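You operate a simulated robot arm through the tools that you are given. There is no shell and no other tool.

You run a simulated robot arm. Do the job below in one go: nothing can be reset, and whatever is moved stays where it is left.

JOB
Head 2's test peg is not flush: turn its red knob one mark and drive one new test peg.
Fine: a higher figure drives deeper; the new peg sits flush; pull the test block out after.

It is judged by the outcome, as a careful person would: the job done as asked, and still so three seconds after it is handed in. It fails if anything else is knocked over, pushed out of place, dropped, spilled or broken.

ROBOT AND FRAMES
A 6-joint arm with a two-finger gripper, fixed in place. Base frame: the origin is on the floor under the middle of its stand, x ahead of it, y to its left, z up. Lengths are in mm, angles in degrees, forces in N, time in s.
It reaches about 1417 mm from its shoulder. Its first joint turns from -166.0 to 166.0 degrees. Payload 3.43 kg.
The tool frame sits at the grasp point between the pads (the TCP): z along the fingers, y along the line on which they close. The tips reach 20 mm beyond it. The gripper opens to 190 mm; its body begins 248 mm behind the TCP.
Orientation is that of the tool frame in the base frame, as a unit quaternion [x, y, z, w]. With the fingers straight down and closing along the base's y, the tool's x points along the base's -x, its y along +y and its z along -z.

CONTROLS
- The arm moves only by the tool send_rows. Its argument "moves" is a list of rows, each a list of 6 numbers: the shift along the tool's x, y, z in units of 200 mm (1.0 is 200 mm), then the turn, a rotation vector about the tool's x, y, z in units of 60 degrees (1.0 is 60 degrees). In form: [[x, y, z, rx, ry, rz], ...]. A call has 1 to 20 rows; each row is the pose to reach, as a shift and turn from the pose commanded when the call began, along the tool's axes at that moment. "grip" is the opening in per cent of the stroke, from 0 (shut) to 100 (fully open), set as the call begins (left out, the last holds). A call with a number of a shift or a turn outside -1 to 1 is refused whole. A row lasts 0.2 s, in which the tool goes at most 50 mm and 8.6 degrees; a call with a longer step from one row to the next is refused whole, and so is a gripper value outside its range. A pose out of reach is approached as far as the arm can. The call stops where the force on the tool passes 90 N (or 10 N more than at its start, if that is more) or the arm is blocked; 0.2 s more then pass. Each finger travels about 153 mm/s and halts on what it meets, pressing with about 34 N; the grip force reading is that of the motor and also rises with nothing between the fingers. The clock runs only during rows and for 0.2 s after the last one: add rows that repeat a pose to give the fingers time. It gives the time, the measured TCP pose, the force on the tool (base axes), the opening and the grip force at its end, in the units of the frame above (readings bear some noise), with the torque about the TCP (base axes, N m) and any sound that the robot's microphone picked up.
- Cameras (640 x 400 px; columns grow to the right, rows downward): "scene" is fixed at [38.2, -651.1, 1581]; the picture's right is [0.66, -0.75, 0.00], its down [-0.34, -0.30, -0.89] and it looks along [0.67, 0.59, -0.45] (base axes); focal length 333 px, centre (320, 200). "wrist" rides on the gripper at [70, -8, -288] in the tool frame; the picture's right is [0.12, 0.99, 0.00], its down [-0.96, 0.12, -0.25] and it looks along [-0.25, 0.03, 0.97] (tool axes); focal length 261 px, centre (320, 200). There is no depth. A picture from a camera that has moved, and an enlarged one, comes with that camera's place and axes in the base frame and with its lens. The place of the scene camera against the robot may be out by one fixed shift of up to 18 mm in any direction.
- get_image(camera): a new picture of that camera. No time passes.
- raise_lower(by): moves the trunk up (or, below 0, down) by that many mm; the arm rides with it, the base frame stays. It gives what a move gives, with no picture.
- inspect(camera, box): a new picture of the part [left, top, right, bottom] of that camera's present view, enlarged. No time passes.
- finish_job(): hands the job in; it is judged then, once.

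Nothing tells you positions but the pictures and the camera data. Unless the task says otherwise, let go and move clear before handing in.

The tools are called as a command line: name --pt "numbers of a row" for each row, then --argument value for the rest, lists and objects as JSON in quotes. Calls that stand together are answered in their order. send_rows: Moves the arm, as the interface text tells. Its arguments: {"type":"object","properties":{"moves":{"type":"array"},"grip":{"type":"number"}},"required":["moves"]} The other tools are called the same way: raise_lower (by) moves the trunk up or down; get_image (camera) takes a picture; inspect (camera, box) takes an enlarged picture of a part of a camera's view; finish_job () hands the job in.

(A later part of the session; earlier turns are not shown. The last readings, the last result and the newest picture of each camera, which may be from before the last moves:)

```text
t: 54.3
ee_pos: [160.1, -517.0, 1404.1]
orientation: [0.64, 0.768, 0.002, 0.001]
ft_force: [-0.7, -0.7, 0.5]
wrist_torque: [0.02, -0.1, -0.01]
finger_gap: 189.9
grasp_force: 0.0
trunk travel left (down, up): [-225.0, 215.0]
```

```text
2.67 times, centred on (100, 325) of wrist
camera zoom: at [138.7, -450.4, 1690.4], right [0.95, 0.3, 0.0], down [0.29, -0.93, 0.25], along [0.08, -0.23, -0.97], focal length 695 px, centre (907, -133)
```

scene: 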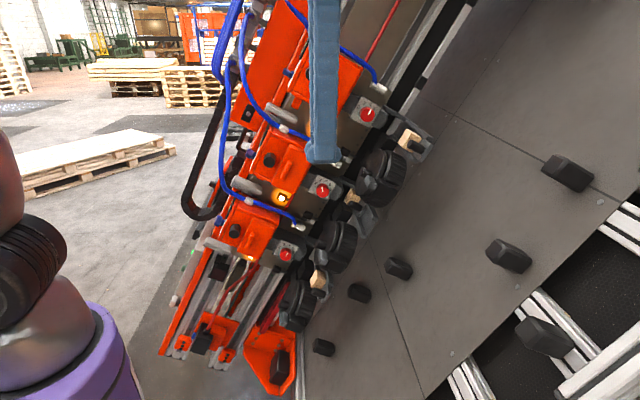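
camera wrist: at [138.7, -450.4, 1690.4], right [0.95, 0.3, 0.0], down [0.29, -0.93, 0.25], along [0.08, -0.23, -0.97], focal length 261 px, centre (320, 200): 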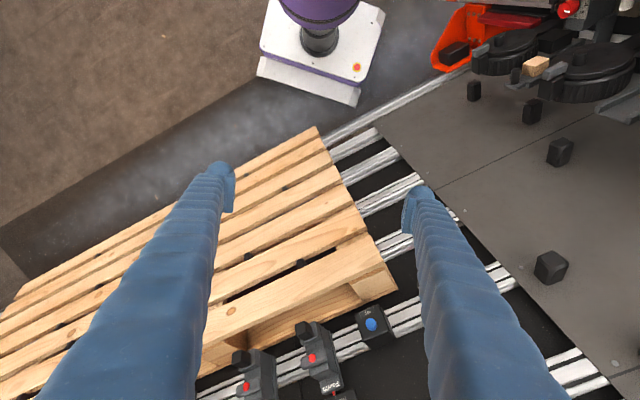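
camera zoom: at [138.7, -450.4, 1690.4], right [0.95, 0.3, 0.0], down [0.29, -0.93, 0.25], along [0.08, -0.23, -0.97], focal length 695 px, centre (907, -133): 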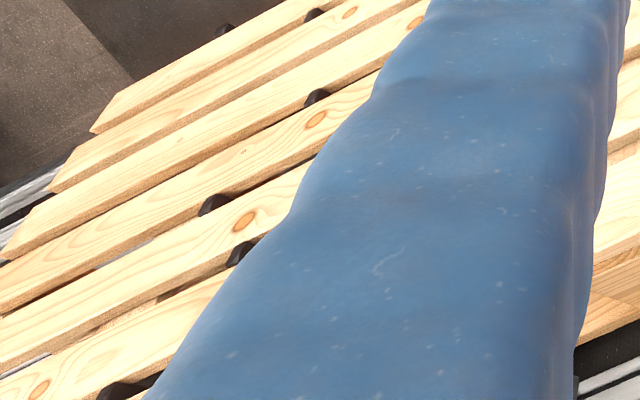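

inspect --camera "scene" --box '[180, 0, 300, 120]'

inspect --camera "scene" --box '[150, 100, 290, 320]'

get_image --camera "scene"

```text
3.33 times, centred on (240, 60) of scene
camera zoom: at [38.2, -651.1, 1581.0], right [0.66, -0.75, 0.0], down [-0.34, -0.3, -0.89], along [0.67, 0.59, -0.45], focal length 1109 px, centre (587, 667)
```

zoom: 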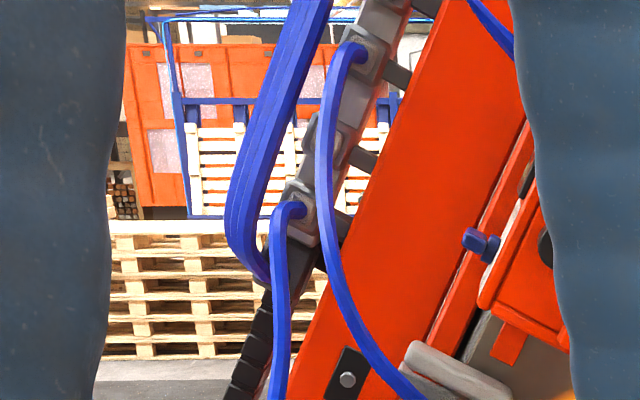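

```text
1.82 times, centred on (220, 210) of scene
camera zoom: at [38.2, -651.1, 1581.0], right [0.66, -0.75, 0.0], down [-0.34, -0.3, -0.89], along [0.67, 0.59, -0.45], focal length 605 px, centre (502, 182)
```

zoom: 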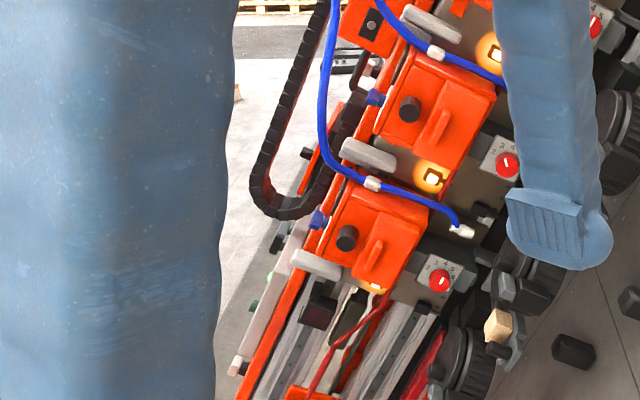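

```text
taken
```

scene: 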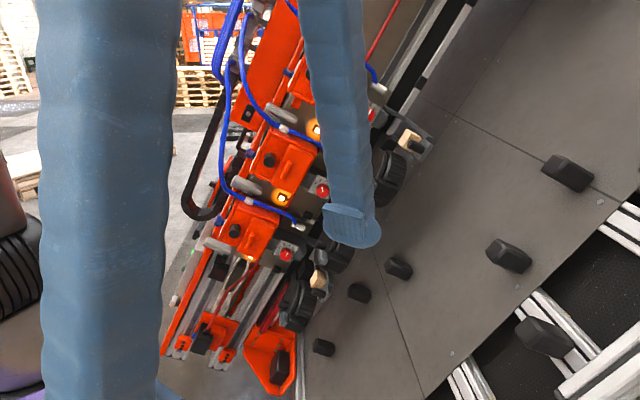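

I can't yet tell which control fires the head. Before pressing anything, I'll go back and closely inspect every small part around head 2 (e.g. the small black device beside each nozzle).

send_rows --pt "0.0305 0.1955 0 0 0 -0.07" --pt "0.0753 0.388 0 0 0 -0.14" --pt "0.134 0.5769 0 0 0 -0.21" --pt "0.2064 0.7609 0 0 0 -0.28" --pt "0.2921 0.9391 0 0 0 -0.35"

send_rows --pt "0.0305 0.1955 0 0 0 -0.07" --pt "0.0753 0.388 0 0 0 -0.14" --pt "0.134 0.5769 0 0 0 -0.21" --pt "0.2064 0.7609 0 0 0 -0.28" --pt "0.2921 0.9391 0 0 0 -0.35"

get_image --camera "wrist"

inspect --camera "scene" --box '[300, 180, 360, 230]'

inspect --camera "scene" --box '[320, 140, 380, 190]'

```text
t: 55.5
ee_pos: [337.6, -424.1, 1404.2]
orientation: [0.487, 0.873, 0.0, 0.0]
ft_force: [0.3, -0.6, -0.1]
wrist_torque: [-0.01, 0.02, 0.0]
finger_gap: 190.0
grasp_force: 0.1
trunk travel left (down, up): [-225.0, 215.0]
```

```text
t: 56.7
ee_pos: [468.5, -275.7, 1405.3]
orientation: [0.32, 0.947, 0.0, 0.001]
ft_force: [0.5, -0.3, -0.4]
wrist_torque: [-0.01, 0.03, 0.0]
finger_gap: 189.7
grasp_force: 0.1
trunk travel left (down, up): [-225.0, 215.0]
```

```text
taken
camera wrist: at [406.9, -240.6, 1690.5], right [0.51, 0.86, 0.0], down [0.83, -0.49, 0.25], along [0.21, -0.12, -0.97], focal length 261 px, centre (320, 200)
```

wrist: 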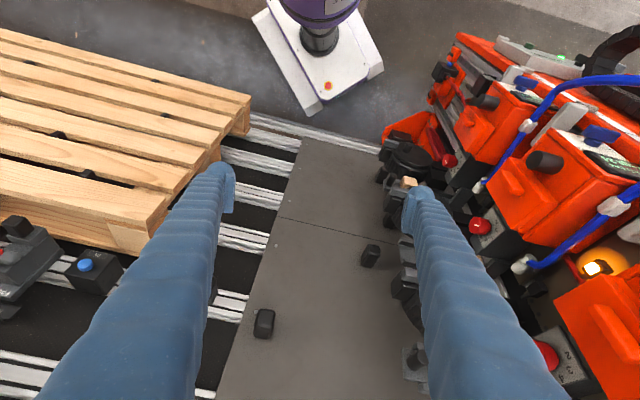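

```text
8.00 times, centred on (330, 205) of scene
camera zoom: at [38.2, -651.1, 1581.0], right [0.66, -0.75, 0.0], down [-0.34, -0.3, -0.89], along [0.67, 0.59, -0.45], focal length 2661 px, centre (240, 160)
```

zoom: 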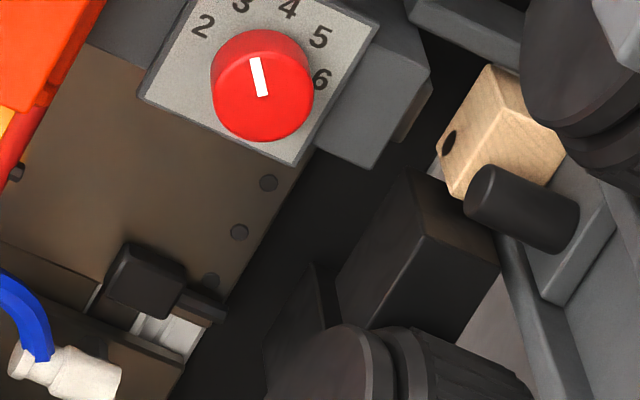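

```text
8.00 times, centred on (350, 165) of scene
camera zoom: at [38.2, -651.1, 1581.0], right [0.66, -0.75, 0.0], down [-0.34, -0.3, -0.89], along [0.67, 0.59, -0.45], focal length 2661 px, centre (80, 480)
```

zoom: 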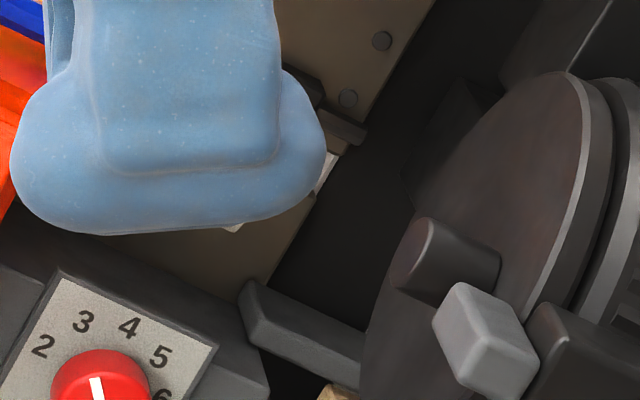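

inspect --camera "wrist" --box '[485, 25, 605, 85]'

inspect --camera "wrist" --box '[560, 20, 640, 80]'

inspect --camera "wrist" --box '[440, 120, 560, 290]'

inspect --camera "wrist" --box '[0, 200, 130, 330]'

```text
5.33 times, centred on (545, 55) of wrist
camera zoom: at [406.9, -240.6, 1690.5], right [0.51, 0.86, 0.0], down [0.83, -0.49, 0.25], along [0.21, -0.12, -0.97], focal length 1390 px, centre (-880, 973)
```

zoom: 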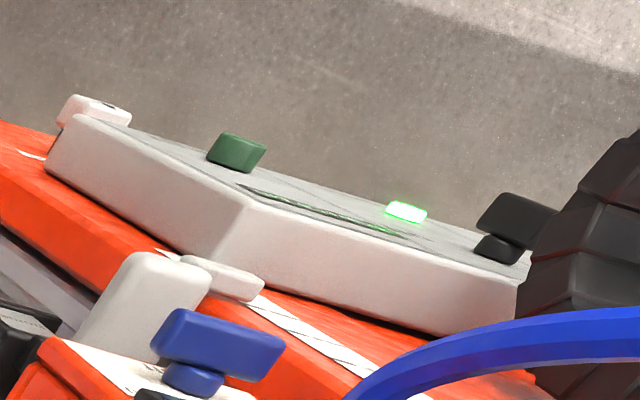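

```text
6.67 times, centred on (600, 50) of wrist
camera zoom: at [406.9, -240.6, 1690.5], right [0.51, 0.86, 0.0], down [0.83, -0.49, 0.25], along [0.21, -0.12, -0.97], focal length 1738 px, centre (-1547, 1200)
```

zoom: 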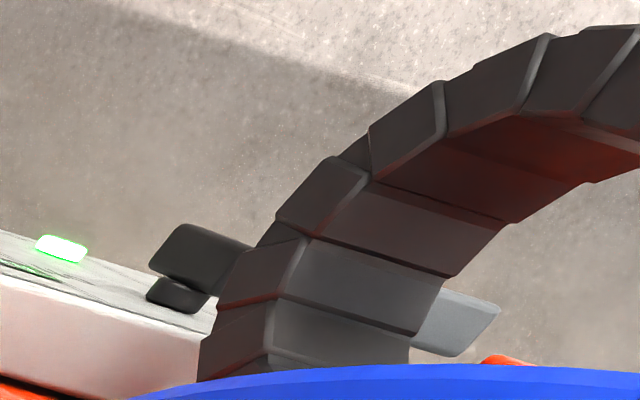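

```text
2.35 times, centred on (500, 205) of wrist
camera zoom: at [406.9, -240.6, 1690.5], right [0.51, 0.86, 0.0], down [0.83, -0.49, 0.25], along [0.21, -0.12, -0.97], focal length 613 px, centre (-104, 188)
```

zoom: 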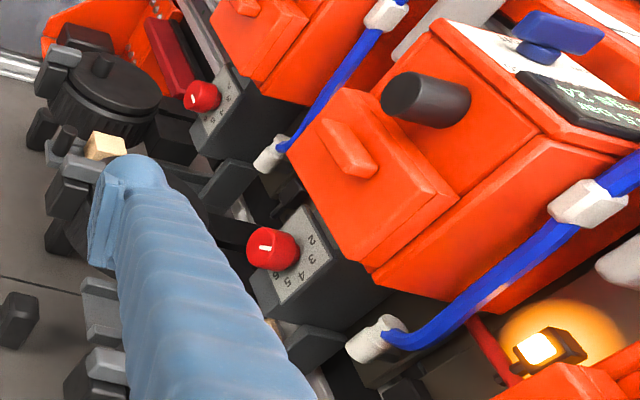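

```text
3.08 times, centred on (65, 265) of wrist
camera zoom: at [406.9, -240.6, 1690.5], right [0.51, 0.86, 0.0], down [0.83, -0.49, 0.25], along [0.21, -0.12, -0.97], focal length 802 px, centre (1105, 0)
```

zoom: 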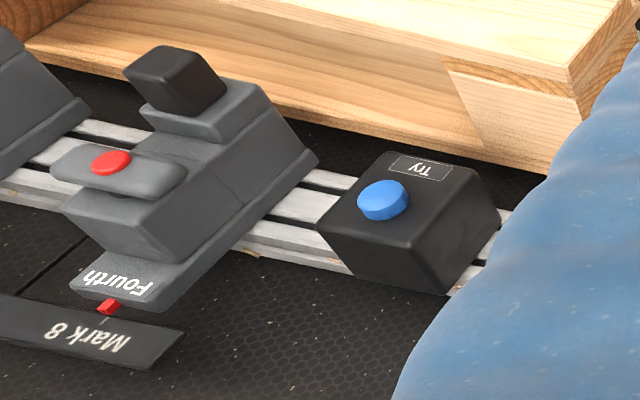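

inspect --camera "wrist" --box '[88, 246, 112, 262]'

inspect --camera "wrist" --box '[478, 212, 512, 246]'

inspect --camera "wrist" --box '[580, 120, 640, 180]'

inspect --camera "wrist" --box '[0, 285, 50, 325]'

```text
16.00 times, centred on (100, 254) of wrist
camera zoom: at [406.9, -240.6, 1690.5], right [0.51, 0.86, 0.0], down [0.83, -0.49, 0.25], along [0.21, -0.12, -0.97], focal length 4170 px, centre (3840, -664)
```

zoom: 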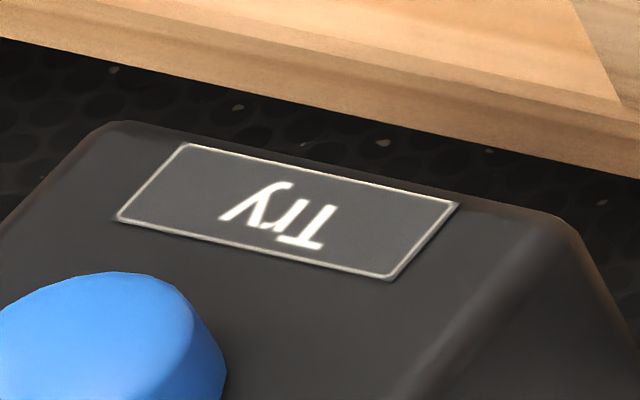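

```text
11.76 times, centred on (495, 229) of wrist
camera zoom: at [406.9, -240.6, 1690.5], right [0.51, 0.86, 0.0], down [0.83, -0.49, 0.25], along [0.21, -0.12, -0.97], focal length 3066 px, centre (-1739, -141)
```

zoom: 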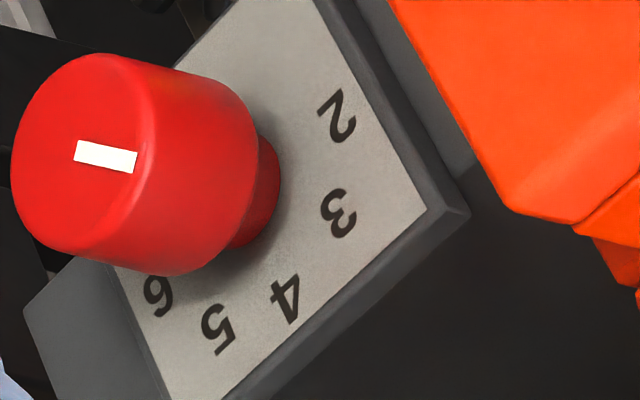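

```text
6.67 times, centred on (610, 150) of wrist
camera zoom: at [406.9, -240.6, 1690.5], right [0.51, 0.86, 0.0], down [0.83, -0.49, 0.25], along [0.21, -0.12, -0.97], focal length 1738 px, centre (-1613, 533)
```

zoom: 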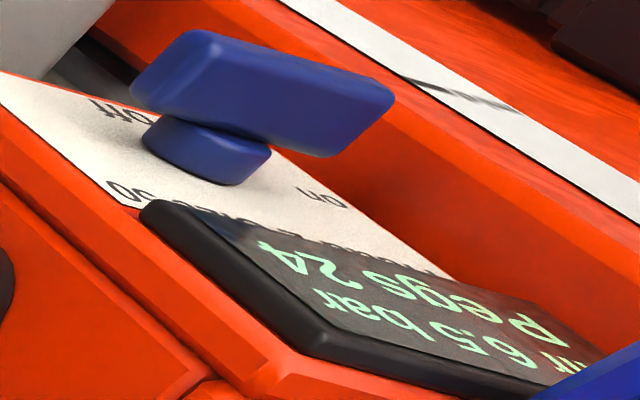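

```text
10.00 times, centred on (25, 305) of wrist
camera zoom: at [406.9, -240.6, 1690.5], right [0.51, 0.86, 0.0], down [0.83, -0.49, 0.25], along [0.21, -0.12, -0.97], focal length 2606 px, centre (3270, -850)
```

zoom: 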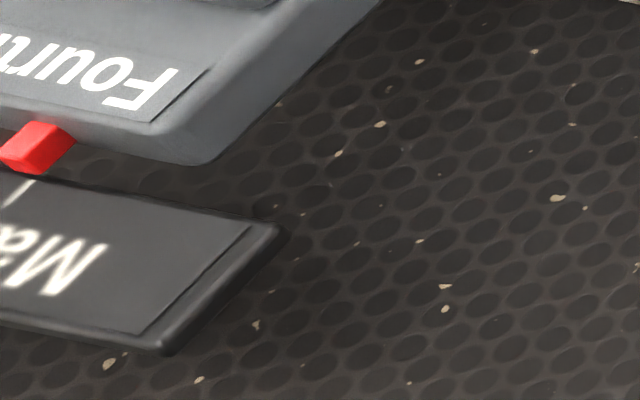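

I compared all candidates: the black cylinder is fixed, the pendant's "test" sits in a frame with gantry "Travel" plus an off-selector, and the stand-alone "Try" button is at the operator's side at about (389, -831, 1164). With knob at 3 and only head 2's block under its nozzle, "Try" is the sensible trial trigger. I'll approach it carefully.

send_rows --pt "-0.057 -0.188 -0.015 0 0 0" --pt "-0.115 -0.376 -0.03 0 0 0" --pt "-0.172 -0.564 -0.045 0 0 0" --pt "-0.229 -0.752 -0.06 0 0 0" --pt "-0.2865 -0.94 -0.0735 0 0 0"

get_image --camera "wrist"

```text
t: 57.9
ee_pos: [397.4, -460.1, 1418.5]
orientation: [0.321, 0.947, 0.001, 0.001]
ft_force: [-0.4, 0.8, 0.2]
wrist_torque: [0.0, -0.03, 0.0]
finger_gap: 190.0
grasp_force: 0.0
trunk travel left (down, up): [-225.0, 215.0]
```

```text
taken
camera wrist: at [336.9, -425.3, 1705.3], right [0.51, 0.86, 0.0], down [0.83, -0.49, 0.25], along [0.21, -0.12, -0.97], focal length 261 px, centre (320, 200)
```

wrist: 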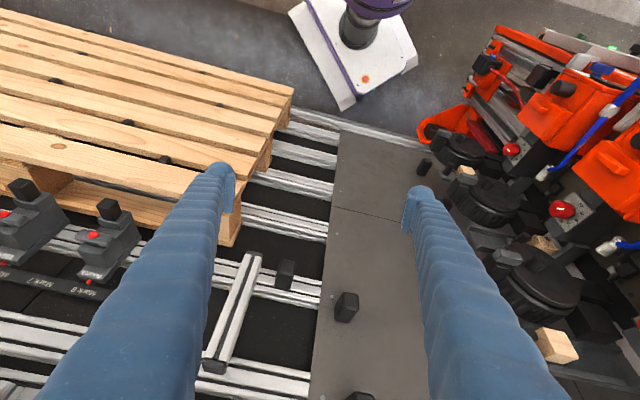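

send_rows --pt "-0.0535 -0.1855 0.02 0.015 -0.0884 0" --pt "-0.107 -0.371 0.04 0.03 -0.1768 0" --pt "-0.1605 -0.5565 0.06 0.0451 -0.2653 0" --pt "-0.214 -0.742 0.08 0.0602 -0.3537 0" --pt "-0.2675 -0.9275 0.1 0.0752 -0.4421 0" --grip 0

get_image --camera "wrist"

```text
t: 59.1
ee_pos: [326.1, -641.7, 1398.5]
orientation: [0.313, 0.921, -0.11, 0.207]
ft_force: [0.3, 0.0, -0.4]
wrist_torque: [0.01, -0.02, 0.03]
finger_gap: 0.3
grasp_force: 34.4
trunk travel left (down, up): [-225.0, 215.0]
```

```text
taken
camera wrist: at [181.3, -516.5, 1622.2], right [0.53, 0.84, -0.13], down [0.69, -0.34, 0.64], along [0.5, -0.43, -0.76], focal length 261 px, centre (320, 200)
```

wrist: 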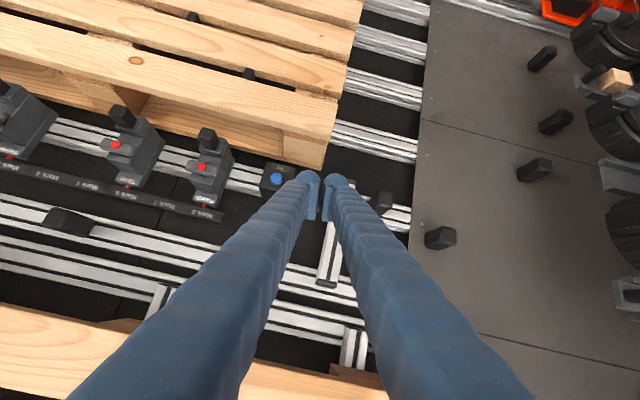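

inspect --camera "wrist" --box '[240, 150, 340, 220]'

inspect --camera "wrist" --box '[0, 100, 300, 260]'

```text
5.71 times, centred on (290, 185) of wrist
camera zoom: at [181.3, -516.5, 1622.2], right [0.53, 0.84, -0.13], down [0.69, -0.34, 0.64], along [0.5, -0.43, -0.76], focal length 1489 px, centre (491, 286)
```

zoom: 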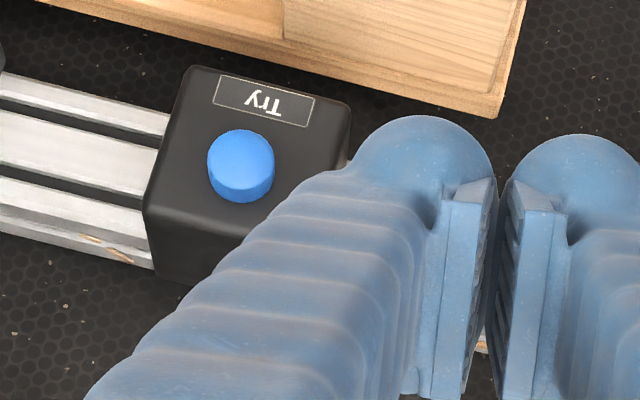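

```text
2.13 times, centred on (150, 180) of wrist
camera zoom: at [181.3, -516.5, 1622.2], right [0.53, 0.84, -0.13], down [0.69, -0.34, 0.64], along [0.5, -0.43, -0.76], focal length 556 px, centre (683, 243)
```

zoom: 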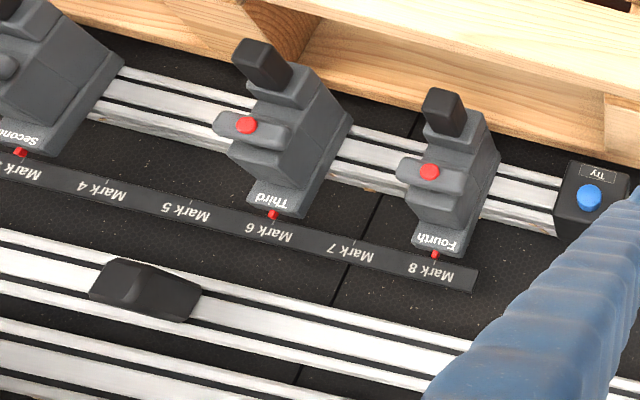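

Button confirmed at ≈(388, -832, 1164). Moving to a pre-press pose 100 mm off it with the fingers closed, clear of the pallet edge.

send_rows --pt "0.005 -0.12 0.13 0.0125 -0.0733 -0.0007" --pt "0.015 -0.23 0.28 0.0251 -0.1466 -0.0013" --pt "0.03 -0.33 0.44 0.0377 -0.22 -0.002" --pt "0.045 -0.41 0.6 0.0502 -0.2931 -0.0027" --pt "0.055 -0.47 0.76 0.0628 -0.3664 -0.0033" --pt "0.0655 -0.506 0.9175 0.0753 -0.4397 -0.004" --pt "0.0655 -0.506 0.9175 0.0753 -0.4397 -0.004"

get_image --camera "wrist"

inspect --camera "wrist" --box '[270, 130, 390, 230]'

```text
t: 60.7
ee_pos: [311.2, -774.1, 1234.5]
orientation: [0.286, 0.845, -0.215, 0.396]
ft_force: [-0.4, 0.8, 1.0]
wrist_torque: [0.08, -0.04, 0.03]
finger_gap: 0.0
grasp_force: 34.1
trunk travel left (down, up): [-225.0, 215.0]
```

```text
taken
camera wrist: at [110.8, -589.7, 1349.7], right [0.59, 0.78, -0.23], down [0.44, -0.07, 0.9], along [0.68, -0.63, -0.38], focal length 261 px, centre (320, 200)
```

wrist: 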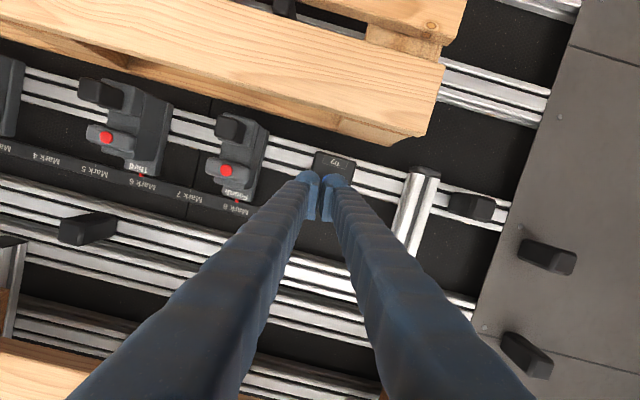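

```text
4.00 times, centred on (330, 180) of wrist
camera zoom: at [110.8, -589.7, 1349.7], right [0.59, 0.78, -0.23], down [0.44, -0.07, 0.9], along [0.68, -0.63, -0.38], focal length 1043 px, centre (280, 280)
```

zoom: 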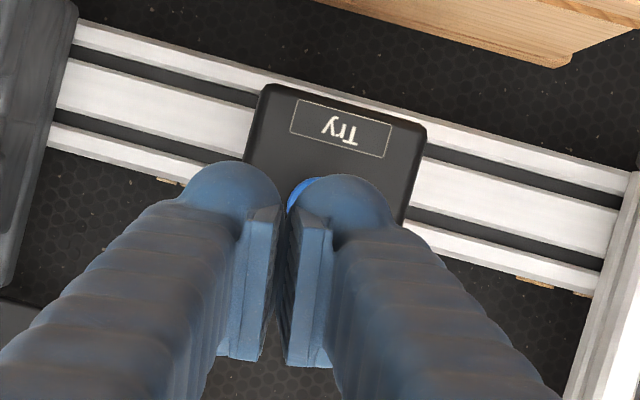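

The button is directly ahead of the right fingertip. Advancing 85 mm, then creeping to contact.

send_rows --pt "0 0 0.09 0 0 0" --pt "0 0 0.18 0 0 0" --pt "0 0 0.27 0 0 0" --pt "0 0 0.35 0 0 0" --pt "0 0 0.41 0 0 0" --pt "0 0 0.425 0 0 0"

inspect --camera "wrist" --box '[270, 130, 390, 230]'

get_image --camera "wrist"

```text
t: 62.1
ee_pos: [358.1, -823.7, 1186.0]
orientation: [0.284, 0.845, -0.214, 0.398]
ft_force: [-0.4, 0.0, 0.3]
wrist_torque: [0.01, -0.01, 0.07]
finger_gap: 0.1
grasp_force: 33.8
trunk travel left (down, up): [-225.0, 215.0]
```

```text
4.00 times, centred on (330, 180) of wrist
camera zoom: at [158.2, -638.7, 1300.2], right [0.59, 0.78, -0.23], down [0.44, -0.07, 0.9], along [0.68, -0.63, -0.38], focal length 1043 px, centre (280, 280)
```

zoom: 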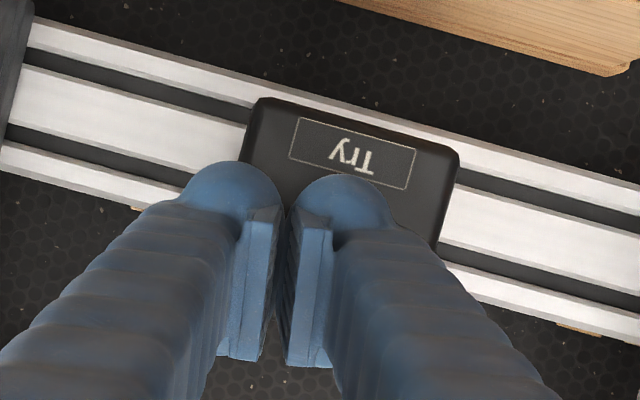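

```text
taken
camera wrist: at [158.2, -638.7, 1300.2], right [0.59, 0.78, -0.23], down [0.44, -0.07, 0.9], along [0.68, -0.63, -0.38], focal length 261 px, centre (320, 200)
```

wrist: 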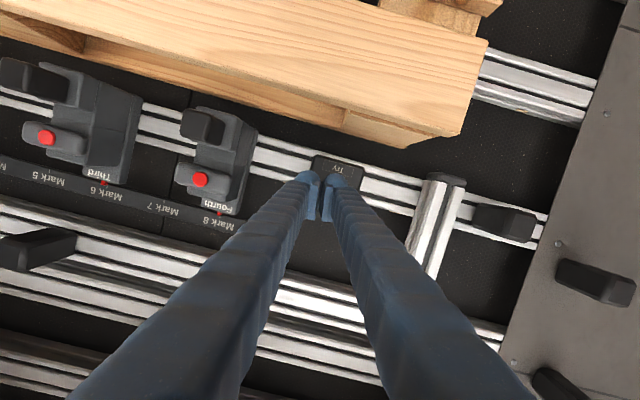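

Last check of logic done; nothing else is touching. Creeping onto the "Try" button with small steps.

send_rows --pt "0 0 0.02 0 0 0" --pt "0 0 0.04 0 0 0" --pt "0 0 0.055 0 0 0" --pt "0 0 0.065 0 0 0" --pt "0 0 0.075 0 0 0" --pt "0 0 0.075 0 0 0"

```text
t: 63.5
ee_pos: [364.2, -831.1, 1178.5]
orientation: [0.285, 0.844, -0.215, 0.399]
ft_force: [-9.3, 12.0, 14.2]
wrist_torque: [-0.03, -0.28, 0.22]
finger_gap: 0.2
grasp_force: 34.7
trunk travel left (down, up): [-225.0, 215.0]
```

Contact made (≈21 N). Pressing further in small steps.

send_rows --pt "0 0 0.01 0 0 0" --pt "0 0 0.02 0 0 0" --pt "0 0 0.02 0 0 0"

```text
t: 64.3
ee_pos: [366.2, -831.4, 1178.0]
orientation: [0.286, 0.844, -0.216, 0.399]
ft_force: [-20.6, 25.3, 22.4]
wrist_torque: [-0.02, -0.37, 0.49]
finger_gap: 0.0
grasp_force: 33.8
trunk travel left (down, up): [-225.0, 215.0]
```

send_rows --pt "0 0 0.01 0 0 0" --pt "0 0 0.02 0 0 0" --pt "0 0 0.025 0 0 0" --pt "0 0 0.025 0 0 0" --pt "0 0 0.025 0 0 0"

get_image --camera "scene"

```text
t: 65.5
ee_pos: [367.0, -833.2, 1176.0]
orientation: [0.285, 0.844, -0.217, 0.4]
ft_force: [-36.4, 44.3, 32.6]
wrist_torque: [0.06, -0.58, 0.84]
finger_gap: 0.0
grasp_force: 33.6
trunk travel left (down, up): [-225.0, 215.0]
```

```text
taken
```

scene: 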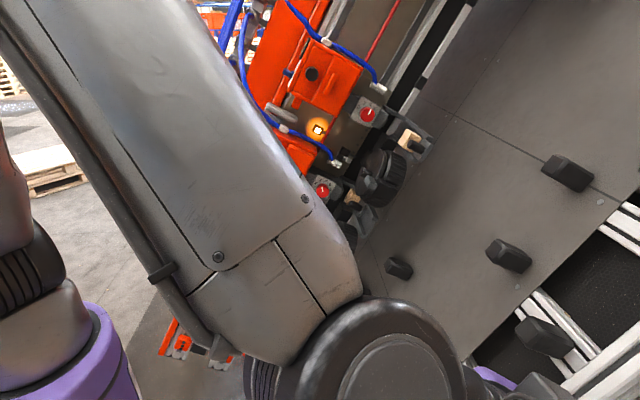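

The button is yielding (≈4 mm at 66 N). Pressing slightly more to bottom it out.

send_rows --pt "0 0 0.01 0 0 0" --pt "0 0 0.015 0 0 0" --pt "0 0 0.015 0 0 0" --pt "0 0 0.015 0 0 0"

```text
t: 66.5
ee_pos: [367.1, -835.8, 1176.5]
orientation: [0.285, 0.844, -0.216, 0.401]
ft_force: [-42.8, 54.8, 38.2]
wrist_torque: [0.04, -0.67, 1.08]
finger_gap: 0.0
grasp_force: 33.8
trunk travel left (down, up): [-225.0, 215.0]
```

send_rows --pt "0 0 0.01 0 0 0" --pt "0 0 0.015 0 0 0" --pt "0 0 0.015 0 0 0" --pt "0 0 0.015 0 0 0"

inspect --camera "wrist" --box '[290, 130, 370, 210]'

```text
t: 67.1
ee_pos: [365.1, -834.5, 1179.0]
orientation: [0.285, 0.843, -0.218, 0.401]
ft_force: [-21.5, 33.3, 14.6]
wrist_torque: [-0.39, -0.78, 0.73]
finger_gap: 0.0
grasp_force: 34.1
trunk travel left (down, up): [-225.0, 215.0]
stopped in row 2: the force on the tool passed its limit at 91 N (the readings are from after the stop); the commanded pose is now the measured one
```

```text
5.00 times, centred on (330, 170) of wrist
camera zoom: at [164.5, -647.2, 1291.4], right [0.59, 0.77, -0.23], down [0.44, -0.06, 0.9], along [0.68, -0.63, -0.37], focal length 1303 px, centre (270, 350)
```

zoom: 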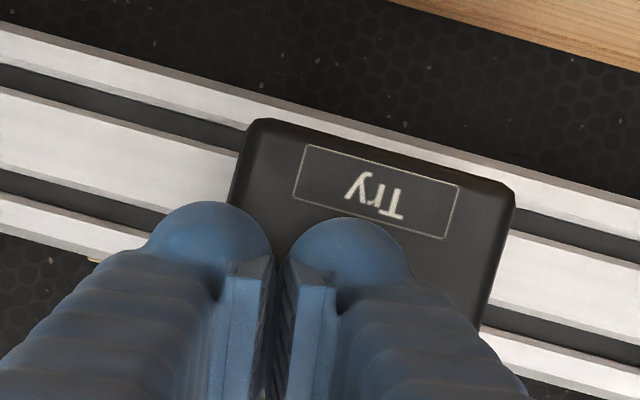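

No sound came. Backing off along the tool axis to see the button and whether I hit it squarely.

send_rows --pt "0 0 -0.05 0 0 0" --pt "0 0 -0.15 0 0 0" --pt "0 -0.1 -0.3 0 0 0" --pt "0 -0.25 -0.4 0 0 0" --pt "0 -0.35 -0.45 0 0 0"

get_image --camera "wrist"

inspect --camera "wrist" --box '[320, 120, 420, 200]'

```text
t: 68.3
ee_pos: [278.5, -838.1, 1230.0]
orientation: [0.285, 0.845, -0.215, 0.398]
ft_force: [-0.1, 0.8, 0.1]
wrist_torque: [-0.04, 0.0, -0.01]
finger_gap: 0.2
grasp_force: 33.6
trunk travel left (down, up): [-225.0, 215.0]
```

```text
taken
camera wrist: at [78.5, -654.0, 1344.8], right [0.59, 0.78, -0.23], down [0.44, -0.07, 0.89], along [0.68, -0.63, -0.38], focal length 261 px, centre (320, 200)
```

wrist: 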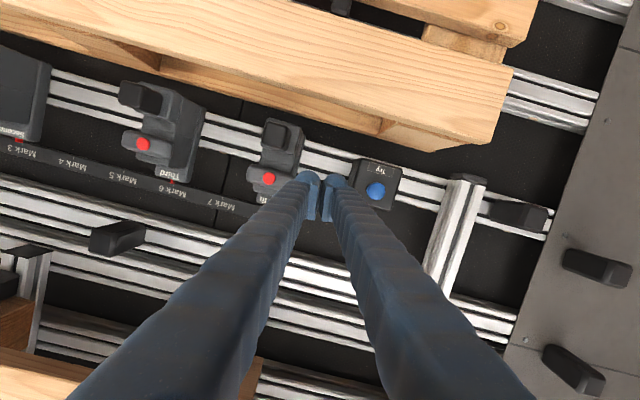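

```text
5.00 times, centred on (370, 160) of wrist
camera zoom: at [78.5, -654.0, 1344.8], right [0.59, 0.78, -0.23], down [0.44, -0.07, 0.89], along [0.68, -0.63, -0.38], focal length 1303 px, centre (70, 400)
```

zoom: 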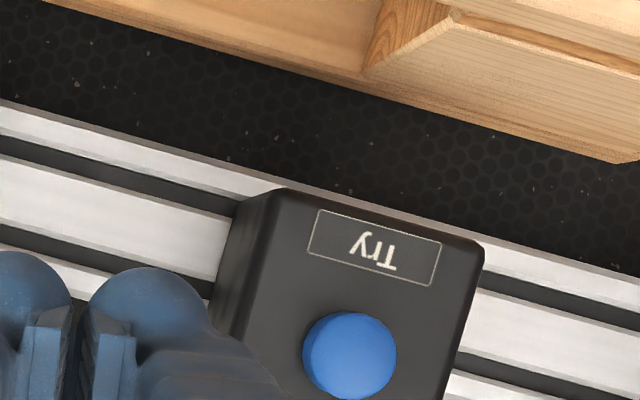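

"Try" is rigid as well, with no reaction, so it belongs to the stop rail and isn't the trigger. I'll move off and check head 2's block and what else could fire the head; first a safe translation away.

send_rows --pt "-0.06 0.15 -0.14 0 0 0" --pt "-0.13 0.33 -0.24 0 0 0" --pt "-0.2 0.52 -0.34 0 0 0" --pt "-0.28 0.72 -0.44 0 0 0" --pt "-0.3745 0.928 -0.554 0 0 0" --grip 100

send_rows --pt "-0.008 0.1 -0.013 -0.097 0.0724 0.0443" --pt "-0.017 0.21 -0.026 -0.194 0.1447 0.0885" --pt "-0.026 0.32 -0.038 -0.291 0.2171 0.1328" --pt "-0.034 0.42 -0.051 -0.388 0.2894 0.177" --pt "-0.043 0.53 -0.064 -0.485 0.3618 0.2213" --pt "-0.0515 0.6335 -0.0765 -0.5819 0.4341 0.2655"

get_image --camera "wrist"

```text
refused: row 5 steps farther than a row can; nothing moved
```

```text
t: 69.7
ee_pos: [357.3, -739.7, 1230.1]
orientation: [0.307, 0.89, 0.17, 0.291]
ft_force: [0.0, -0.4, -0.8]
wrist_torque: [0.03, -0.01, 0.0]
finger_gap: 0.3
grasp_force: 34.2
trunk travel left (down, up): [-225.0, 215.0]
```

```text
taken
camera wrist: at [130.0, -737.9, 1418.7], right [0.37, 0.82, 0.43], down [0.52, -0.56, 0.64], along [0.77, -0.01, -0.63], focal length 261 px, centre (320, 200)
```

wrist: 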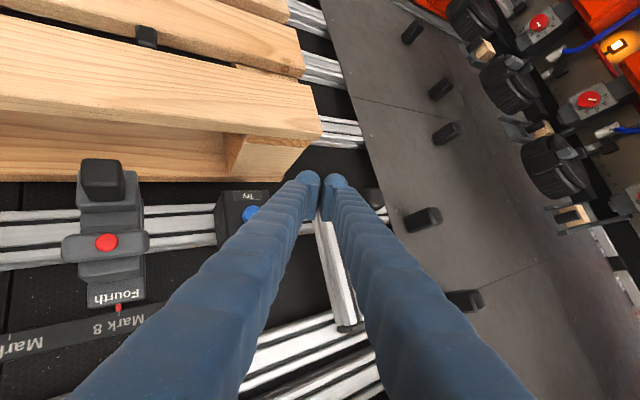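

One call was refused and the next ran from the earlier pose; no contact occurred, but I'll send moves one at a time. Lifting clear of the pallet now.

send_rows --pt "-0.083 0.096 -0.155 0 0 0" --pt "-0.107 0.32 -0.225 0 0 0" --pt "-0.085 0.55 -0.215 0 0 0" --pt "-0.066 0.77 -0.189 0 0 0" --pt "-0.031 0.9775 -0.151 0 0 0"

```text
t: 70.9
ee_pos: [432.1, -598.7, 1354.9]
orientation: [0.306, 0.89, 0.17, 0.292]
ft_force: [0.0, 0.3, 1.4]
wrist_torque: [-0.08, 0.08, -0.08]
finger_gap: 0.2
grasp_force: 34.0
trunk travel left (down, up): [-225.0, 215.0]
```

send_rows --pt "0.08 0.131 0.12 -0.097 0.0724 0.0443" --pt "0.161 0.263 0.239 -0.194 0.1447 0.0885" --pt "0.241 0.394 0.359 -0.291 0.2171 0.1328" --pt "0.322 0.526 0.479 -0.388 0.2894 0.177" --pt "0.402 0.657 0.598 -0.485 0.3618 0.2213" --pt "0.4825 0.7885 0.718 -0.5819 0.4341 0.2655" --grip 100

get_image --camera "wrist"

```text
t: 72.3
ee_pos: [532.5, -396.4, 1275.4]
orientation: [0.278, 0.791, 0.528, 0.137]
ft_force: [0.9, 0.6, -0.4]
wrist_torque: [0.06, 0.03, 0.06]
finger_gap: 190.1
grasp_force: 0.1
trunk travel left (down, up): [-225.0, 215.0]
```

```text
taken
camera wrist: at [324.9, -576.3, 1388.0], right [0.2, 0.36, 0.91], down [0.68, -0.72, 0.13], along [0.7, 0.6, -0.38], focal length 261 px, centre (320, 200)
```

wrist: 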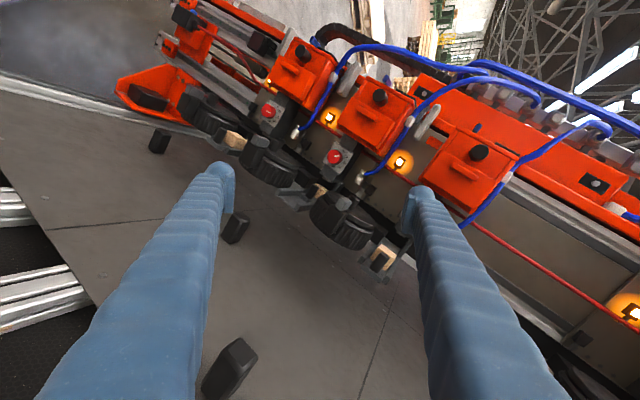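

inspect --camera "wrist" --box '[290, 130, 390, 230]'

inspect --camera "wrist" --box '[305, 170, 335, 200]'

inspect --camera "wrist" --box '[340, 70, 440, 170]'

```text
4.00 times, centred on (340, 180) of wrist
camera zoom: at [324.9, -576.3, 1388.0], right [0.2, 0.36, 0.91], down [0.68, -0.72, 0.13], along [0.7, 0.6, -0.38], focal length 1043 px, centre (240, 280)
```

zoom: 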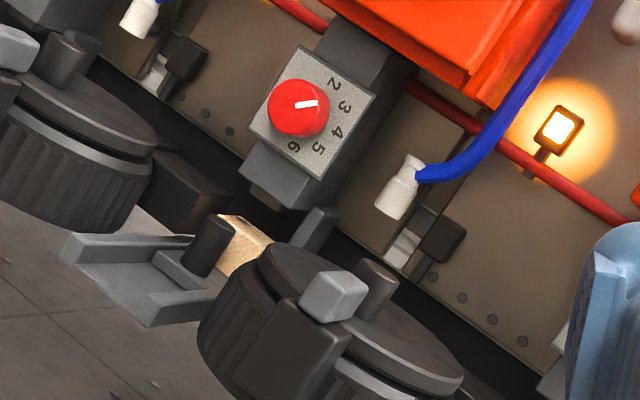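

```text
13.33 times, centred on (320, 185) of wrist
camera zoom: at [324.9, -576.3, 1388.0], right [0.2, 0.36, 0.91], down [0.68, -0.72, 0.13], along [0.7, 0.6, -0.38], focal length 3475 px, centre (320, 400)
```

zoom: 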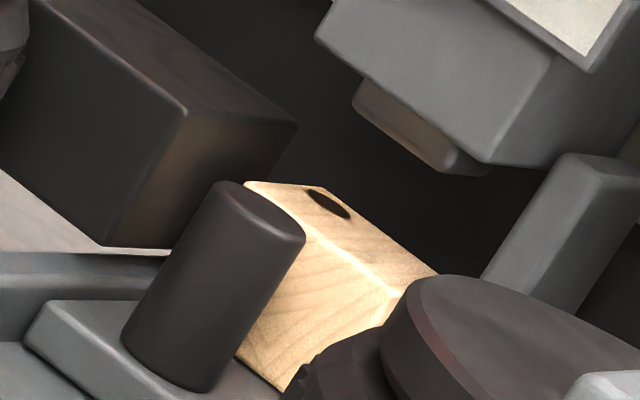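

```text
4.00 times, centred on (390, 120) of wrist
camera zoom: at [324.9, -576.3, 1388.0], right [0.2, 0.36, 0.91], down [0.68, -0.72, 0.13], along [0.7, 0.6, -0.38], focal length 1043 px, centre (40, 520)
```

zoom: 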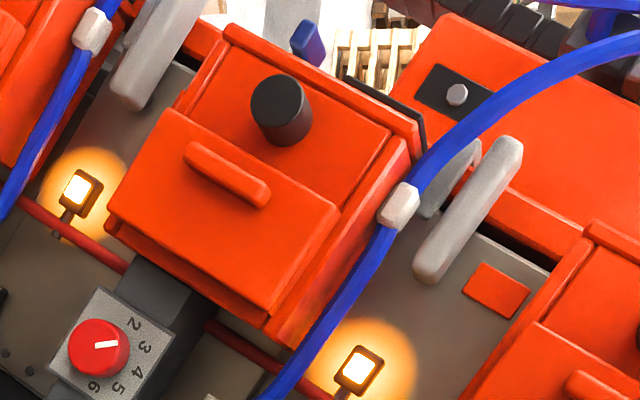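

Block top shows only the old spot, so nothing has been driven. The remaining labelled control is the pendant's "test" button. I want to find out what stopped the base joint on that side, so I'll move to look toward +y and upward.

send_rows --pt "0.11 0.059 -0.033 -0.0404 0.049 -0.0044" --pt "0.22 0.118 -0.067 -0.0808 0.098 -0.0088" --pt "0.33 0.177 -0.1 -0.121 0.147 -0.0132" --pt "0.44 0.236 -0.133 -0.1616 0.196 -0.0176" --pt "0.55 0.294 -0.167 -0.202 0.245 -0.022" --pt "0.66 0.353 -0.2 -0.2423 0.294 -0.0263" --pt "0.77 0.412 -0.233 -0.2827 0.343 -0.0307" --pt "0.88 0.471 -0.267 -0.3231 0.3916 -0.0351" --pt "0.99 0.53 -0.3 -0.3635 0.4405 -0.0395"

get_image --camera "wrist"

```text
t: 74.3
ee_pos: [386.4, -197.0, 1310.9]
orientation: [0.11, 0.699, 0.707, 0.023]
ft_force: [0.0, 0.1, 0.4]
wrist_torque: [0.0, -0.02, -0.02]
finger_gap: 190.1
grasp_force: 0.1
out of reach, approached as far as the arm can: row 5, 6, 7, 8, 9
trunk travel left (down, up): [-225.0, 215.0]
```

```text
taken
camera wrist: at [262.6, -467.6, 1310.1], right [0.01, 0.0, 1.0], down [0.9, -0.43, 0.0], along [0.43, 0.9, 0.0], focal length 261 px, centre (320, 200)
```

wrist: 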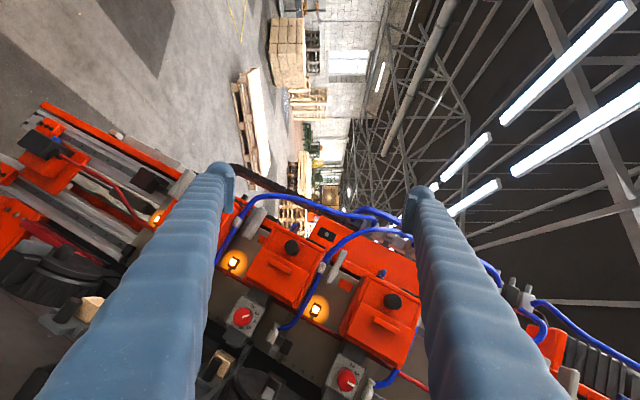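

inspect --camera "wrist" --box '[440, 0, 640, 120]'

inspect --camera "wrist" --box '[200, 190, 460, 330]'

```text
3.20 times, centred on (540, 60) of wrist
camera zoom: at [262.6, -467.6, 1310.1], right [0.01, 0.0, 1.0], down [0.9, -0.43, 0.0], along [0.43, 0.9, 0.0], focal length 834 px, centre (-384, 648)
```

zoom: 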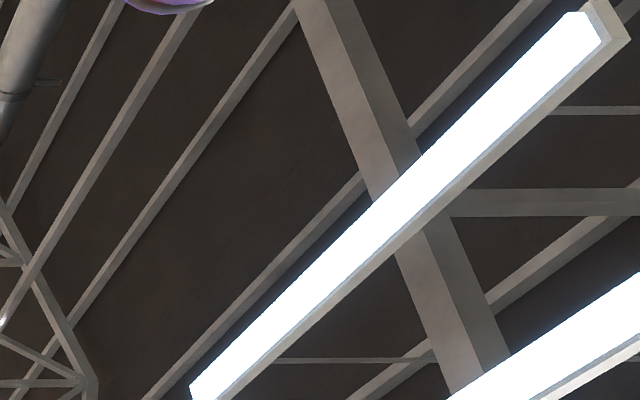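

```text
2.46 times, centred on (330, 260) of wrist
camera zoom: at [262.6, -467.6, 1310.1], right [0.01, 0.0, 1.0], down [0.9, -0.43, 0.0], along [0.43, 0.9, 0.0], focal length 642 px, centre (295, 52)
```

zoom: 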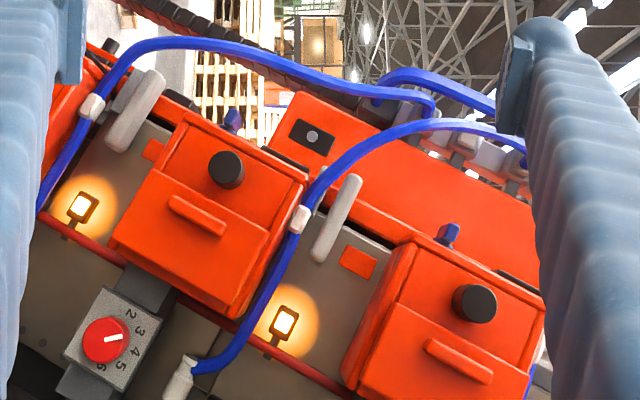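

No near obstacle is visible on that side. I'll go back to the straight-down pose and test how far the base joint can turn toward +y in a pure base rotation.

send_rows --pt "-0.017 0.06 0.07 0.125 0.004 -0.0195" --pt "-0.034 0.12 0.14 0.251 0.008 -0.039" --pt "-0.05 0.18 0.21 0.376 0.0125 -0.0585" --pt "-0.067 0.24 0.28 0.501 0.0167 -0.078" --pt "-0.084 0.3 0.35 0.627 0.021 -0.0975" --pt "-0.101 0.36 0.42 0.752 0.025 -0.117" --grip 0

```text
t: 75.7
ee_pos: [430.6, -122.7, 1376.4]
orientation: [0.051, 0.919, 0.39, 0.009]
ft_force: [0.3, 1.0, 0.1]
wrist_torque: [-0.06, -0.01, -0.02]
finger_gap: 0.2
grasp_force: 33.9
trunk travel left (down, up): [-225.0, 215.0]
```

send_rows --pt "-0.075 0.13 0.099 0.1275 0.003 -0.0167" --pt "-0.151 0.259 0.199 0.255 0.006 -0.0334" --pt "-0.227 0.389 0.298 0.3826 0.009 -0.05" --pt "-0.302 0.519 0.397 0.51 0.012 -0.0667" --pt "-0.378 0.648 0.497 0.6376 0.015 -0.0834" --pt "-0.453 0.778 0.596 0.7651 0.0177 -0.1001"

```text
t: 77.1
ee_pos: [542.3, 59.7, 1402.7]
orientation: [0.001, 1.0, 0.0, -0.001]
ft_force: [0.0, 2.0, -0.2]
wrist_torque: [-0.55, 0.06, 0.01]
finger_gap: 0.1
grasp_force: 34.2
trunk travel left (down, up): [-225.0, 215.0]
```

send_rows --pt "0.0193 0.1415 0 0 0 -0.05" --pt "0.0461 0.2818 0 0 0 -0.1" --pt "0.0801 0.4205 0 0 0 -0.15" --pt "0.1213 0.5573 0 0 0 -0.2" --pt "0.1696 0.6917 0 0 0 -0.25" --pt "0.225 0.8234 0 0 0 -0.3" --pt "0.2871 0.9519 0 0 0 -0.35"

get_image --camera "scene"

get_image --camera "wrist"

```text
t: 78.7
ee_pos: [486.6, 242.5, 1399.7]
orientation: [-0.173, 0.985, -0.001, -0.004]
ft_force: [-1.3, -0.2, -0.2]
wrist_torque: [-0.02, -0.42, 0.0]
finger_gap: 0.0
grasp_force: 33.8
trunk travel left (down, up): [-225.0, 215.0]
```

```text
taken
```

scene: 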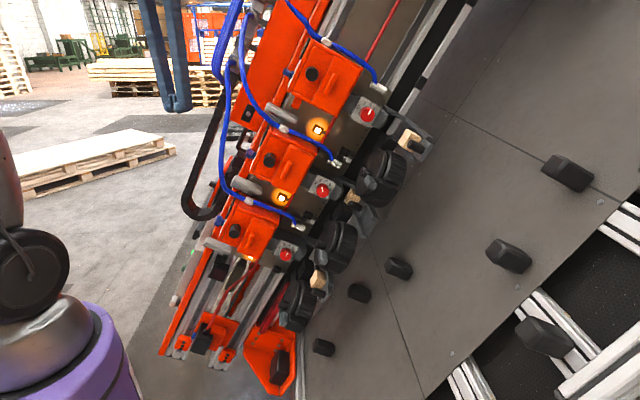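

```text
taken
camera wrist: at [424.8, 210.7, 1686.2], right [-0.45, 0.89, 0.0], down [0.87, 0.44, 0.24], along [0.21, 0.11, -0.97], focal length 261 px, centre (320, 200)
```

wrist: 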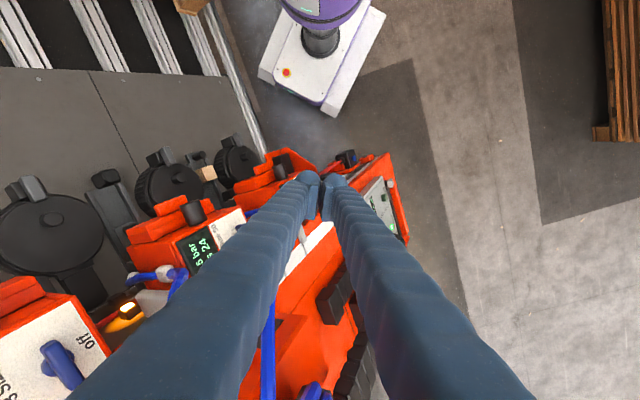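

Pure base rotation works fine to this side (26° now), so the earlier block was a wrist-roll limit. The pendant is visible ahead. Continuing the base rotation another 21°.

send_rows --pt "0.0193 0.1415 0 0 0 -0.05" --pt "0.0461 0.2818 0 0 0 -0.1" --pt "0.0801 0.4205 0 0 0 -0.15" --pt "0.1213 0.5573 0 0 0 -0.2" --pt "0.1696 0.6917 0 0 0 -0.25" --pt "0.225 0.8234 0 0 0 -0.3" --pt "0.2871 0.9519 0 0 0 -0.35"

get_image --camera "wrist"

```text
t: 79.6
ee_pos: [491.1, 258.9, 1389.2]
orientation: [-0.182, 0.983, -0.003, -0.012]
ft_force: [0.8, 0.9, 0.1]
wrist_torque: [0.0, 0.04, -0.02]
finger_gap: 0.0
grasp_force: 34.1
trunk travel left (down, up): [-225.0, 215.0]
stopped in row 4: the arm was blocked; the commanded pose is now the measured one
```

```text
taken
camera wrist: at [434.8, 228.1, 1677.1], right [-0.47, 0.88, 0.0], down [0.86, 0.45, 0.22], along [0.2, 0.1, -0.97], focal length 261 px, centre (320, 200)
```

wrist: 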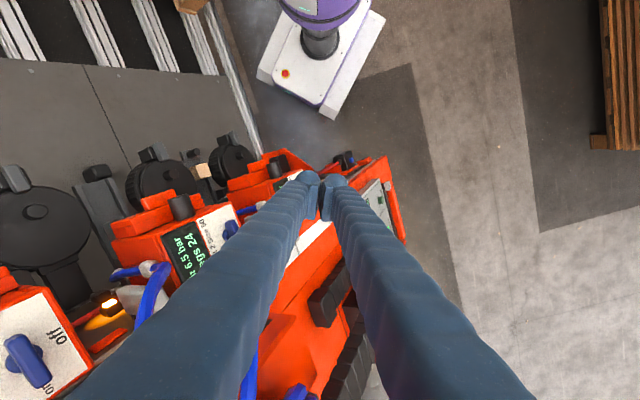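

The base joint really does meet something at about this angle in this posture. I'll tilt the hand to look back toward the robot's own shoulder and see what is there.

send_rows --pt "0.1729 0 -0.0086 0 0.0945 0" --pt "0.3438 0 -0.0341 0 0.189 0" --pt "0.5117 0 -0.0765 0 0.2835 0" --pt "0.6745 0 -0.1352 0 0.378 0" --pt "0.8305 0 -0.2096 0 0.4725 0" --pt "0.9786 0 -0.2992 0 0.567 0"

get_image --camera "wrist"

```text
t: 81.0
ee_pos: [300.8, 192.6, 1435.0]
orientation: [-0.177, 0.937, -0.057, -0.296]
ft_force: [-0.1, -0.2, -0.7]
wrist_torque: [-0.02, -0.01, 0.02]
finger_gap: 0.0
grasp_force: 34.4
out of reach, approached as far as the arm can: row 6
trunk travel left (down, up): [-225.0, 215.0]
```

```text
taken
camera wrist: at [404.9, 223.1, 1710.8], right [-0.45, 0.89, 0.07], down [0.82, 0.45, -0.35], along [-0.34, -0.1, -0.93], focal length 261 px, centre (320, 200)
```

wrist: 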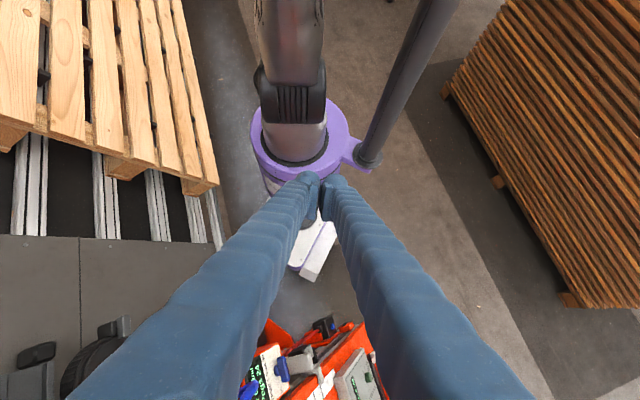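

I can see it now: a vertical pole fixed to the robot's own base blocks the arm on that side, so the pendant is out of reach and can't be what's needed. I'll go back to the front, pull the tray and inspect the block top properly. First undo the tilt.

send_rows --pt "-0.1729 0 -0.0086 0 -0.0945 0" --pt "-0.3438 0 -0.0341 0 -0.189 0" --pt "-0.5117 0 -0.0765 0 -0.2835 0" --pt "-0.6745 0 -0.1352 0 -0.378 0" --pt "-0.8305 0 -0.2096 0 -0.4725 0" --pt "-0.9786 0 -0.2992 0 -0.567 0"

get_image --camera "wrist"

```text
t: 82.4
ee_pos: [494.5, 249.6, 1356.3]
orientation: [-0.173, 0.985, -0.006, -0.02]
ft_force: [-0.2, 0.2, -0.2]
wrist_torque: [0.0, 0.01, -0.03]
finger_gap: 0.0
grasp_force: 34.2
trunk travel left (down, up): [-225.0, 215.0]
```

```text
taken
camera wrist: at [442.1, 223.5, 1645.5], right [-0.45, 0.89, 0.0], down [0.87, 0.44, 0.2], along [0.18, 0.09, -0.98], focal length 261 px, centre (320, 200)
```

wrist: 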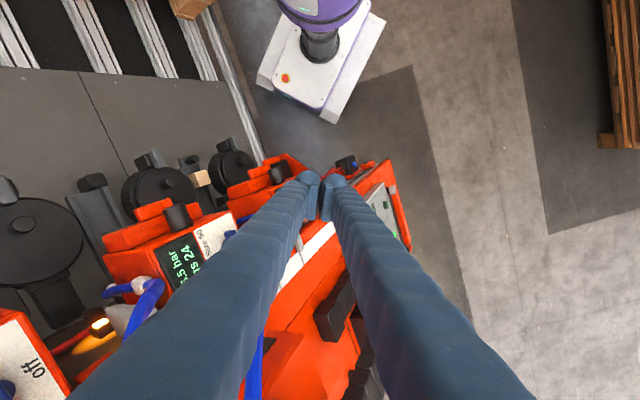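

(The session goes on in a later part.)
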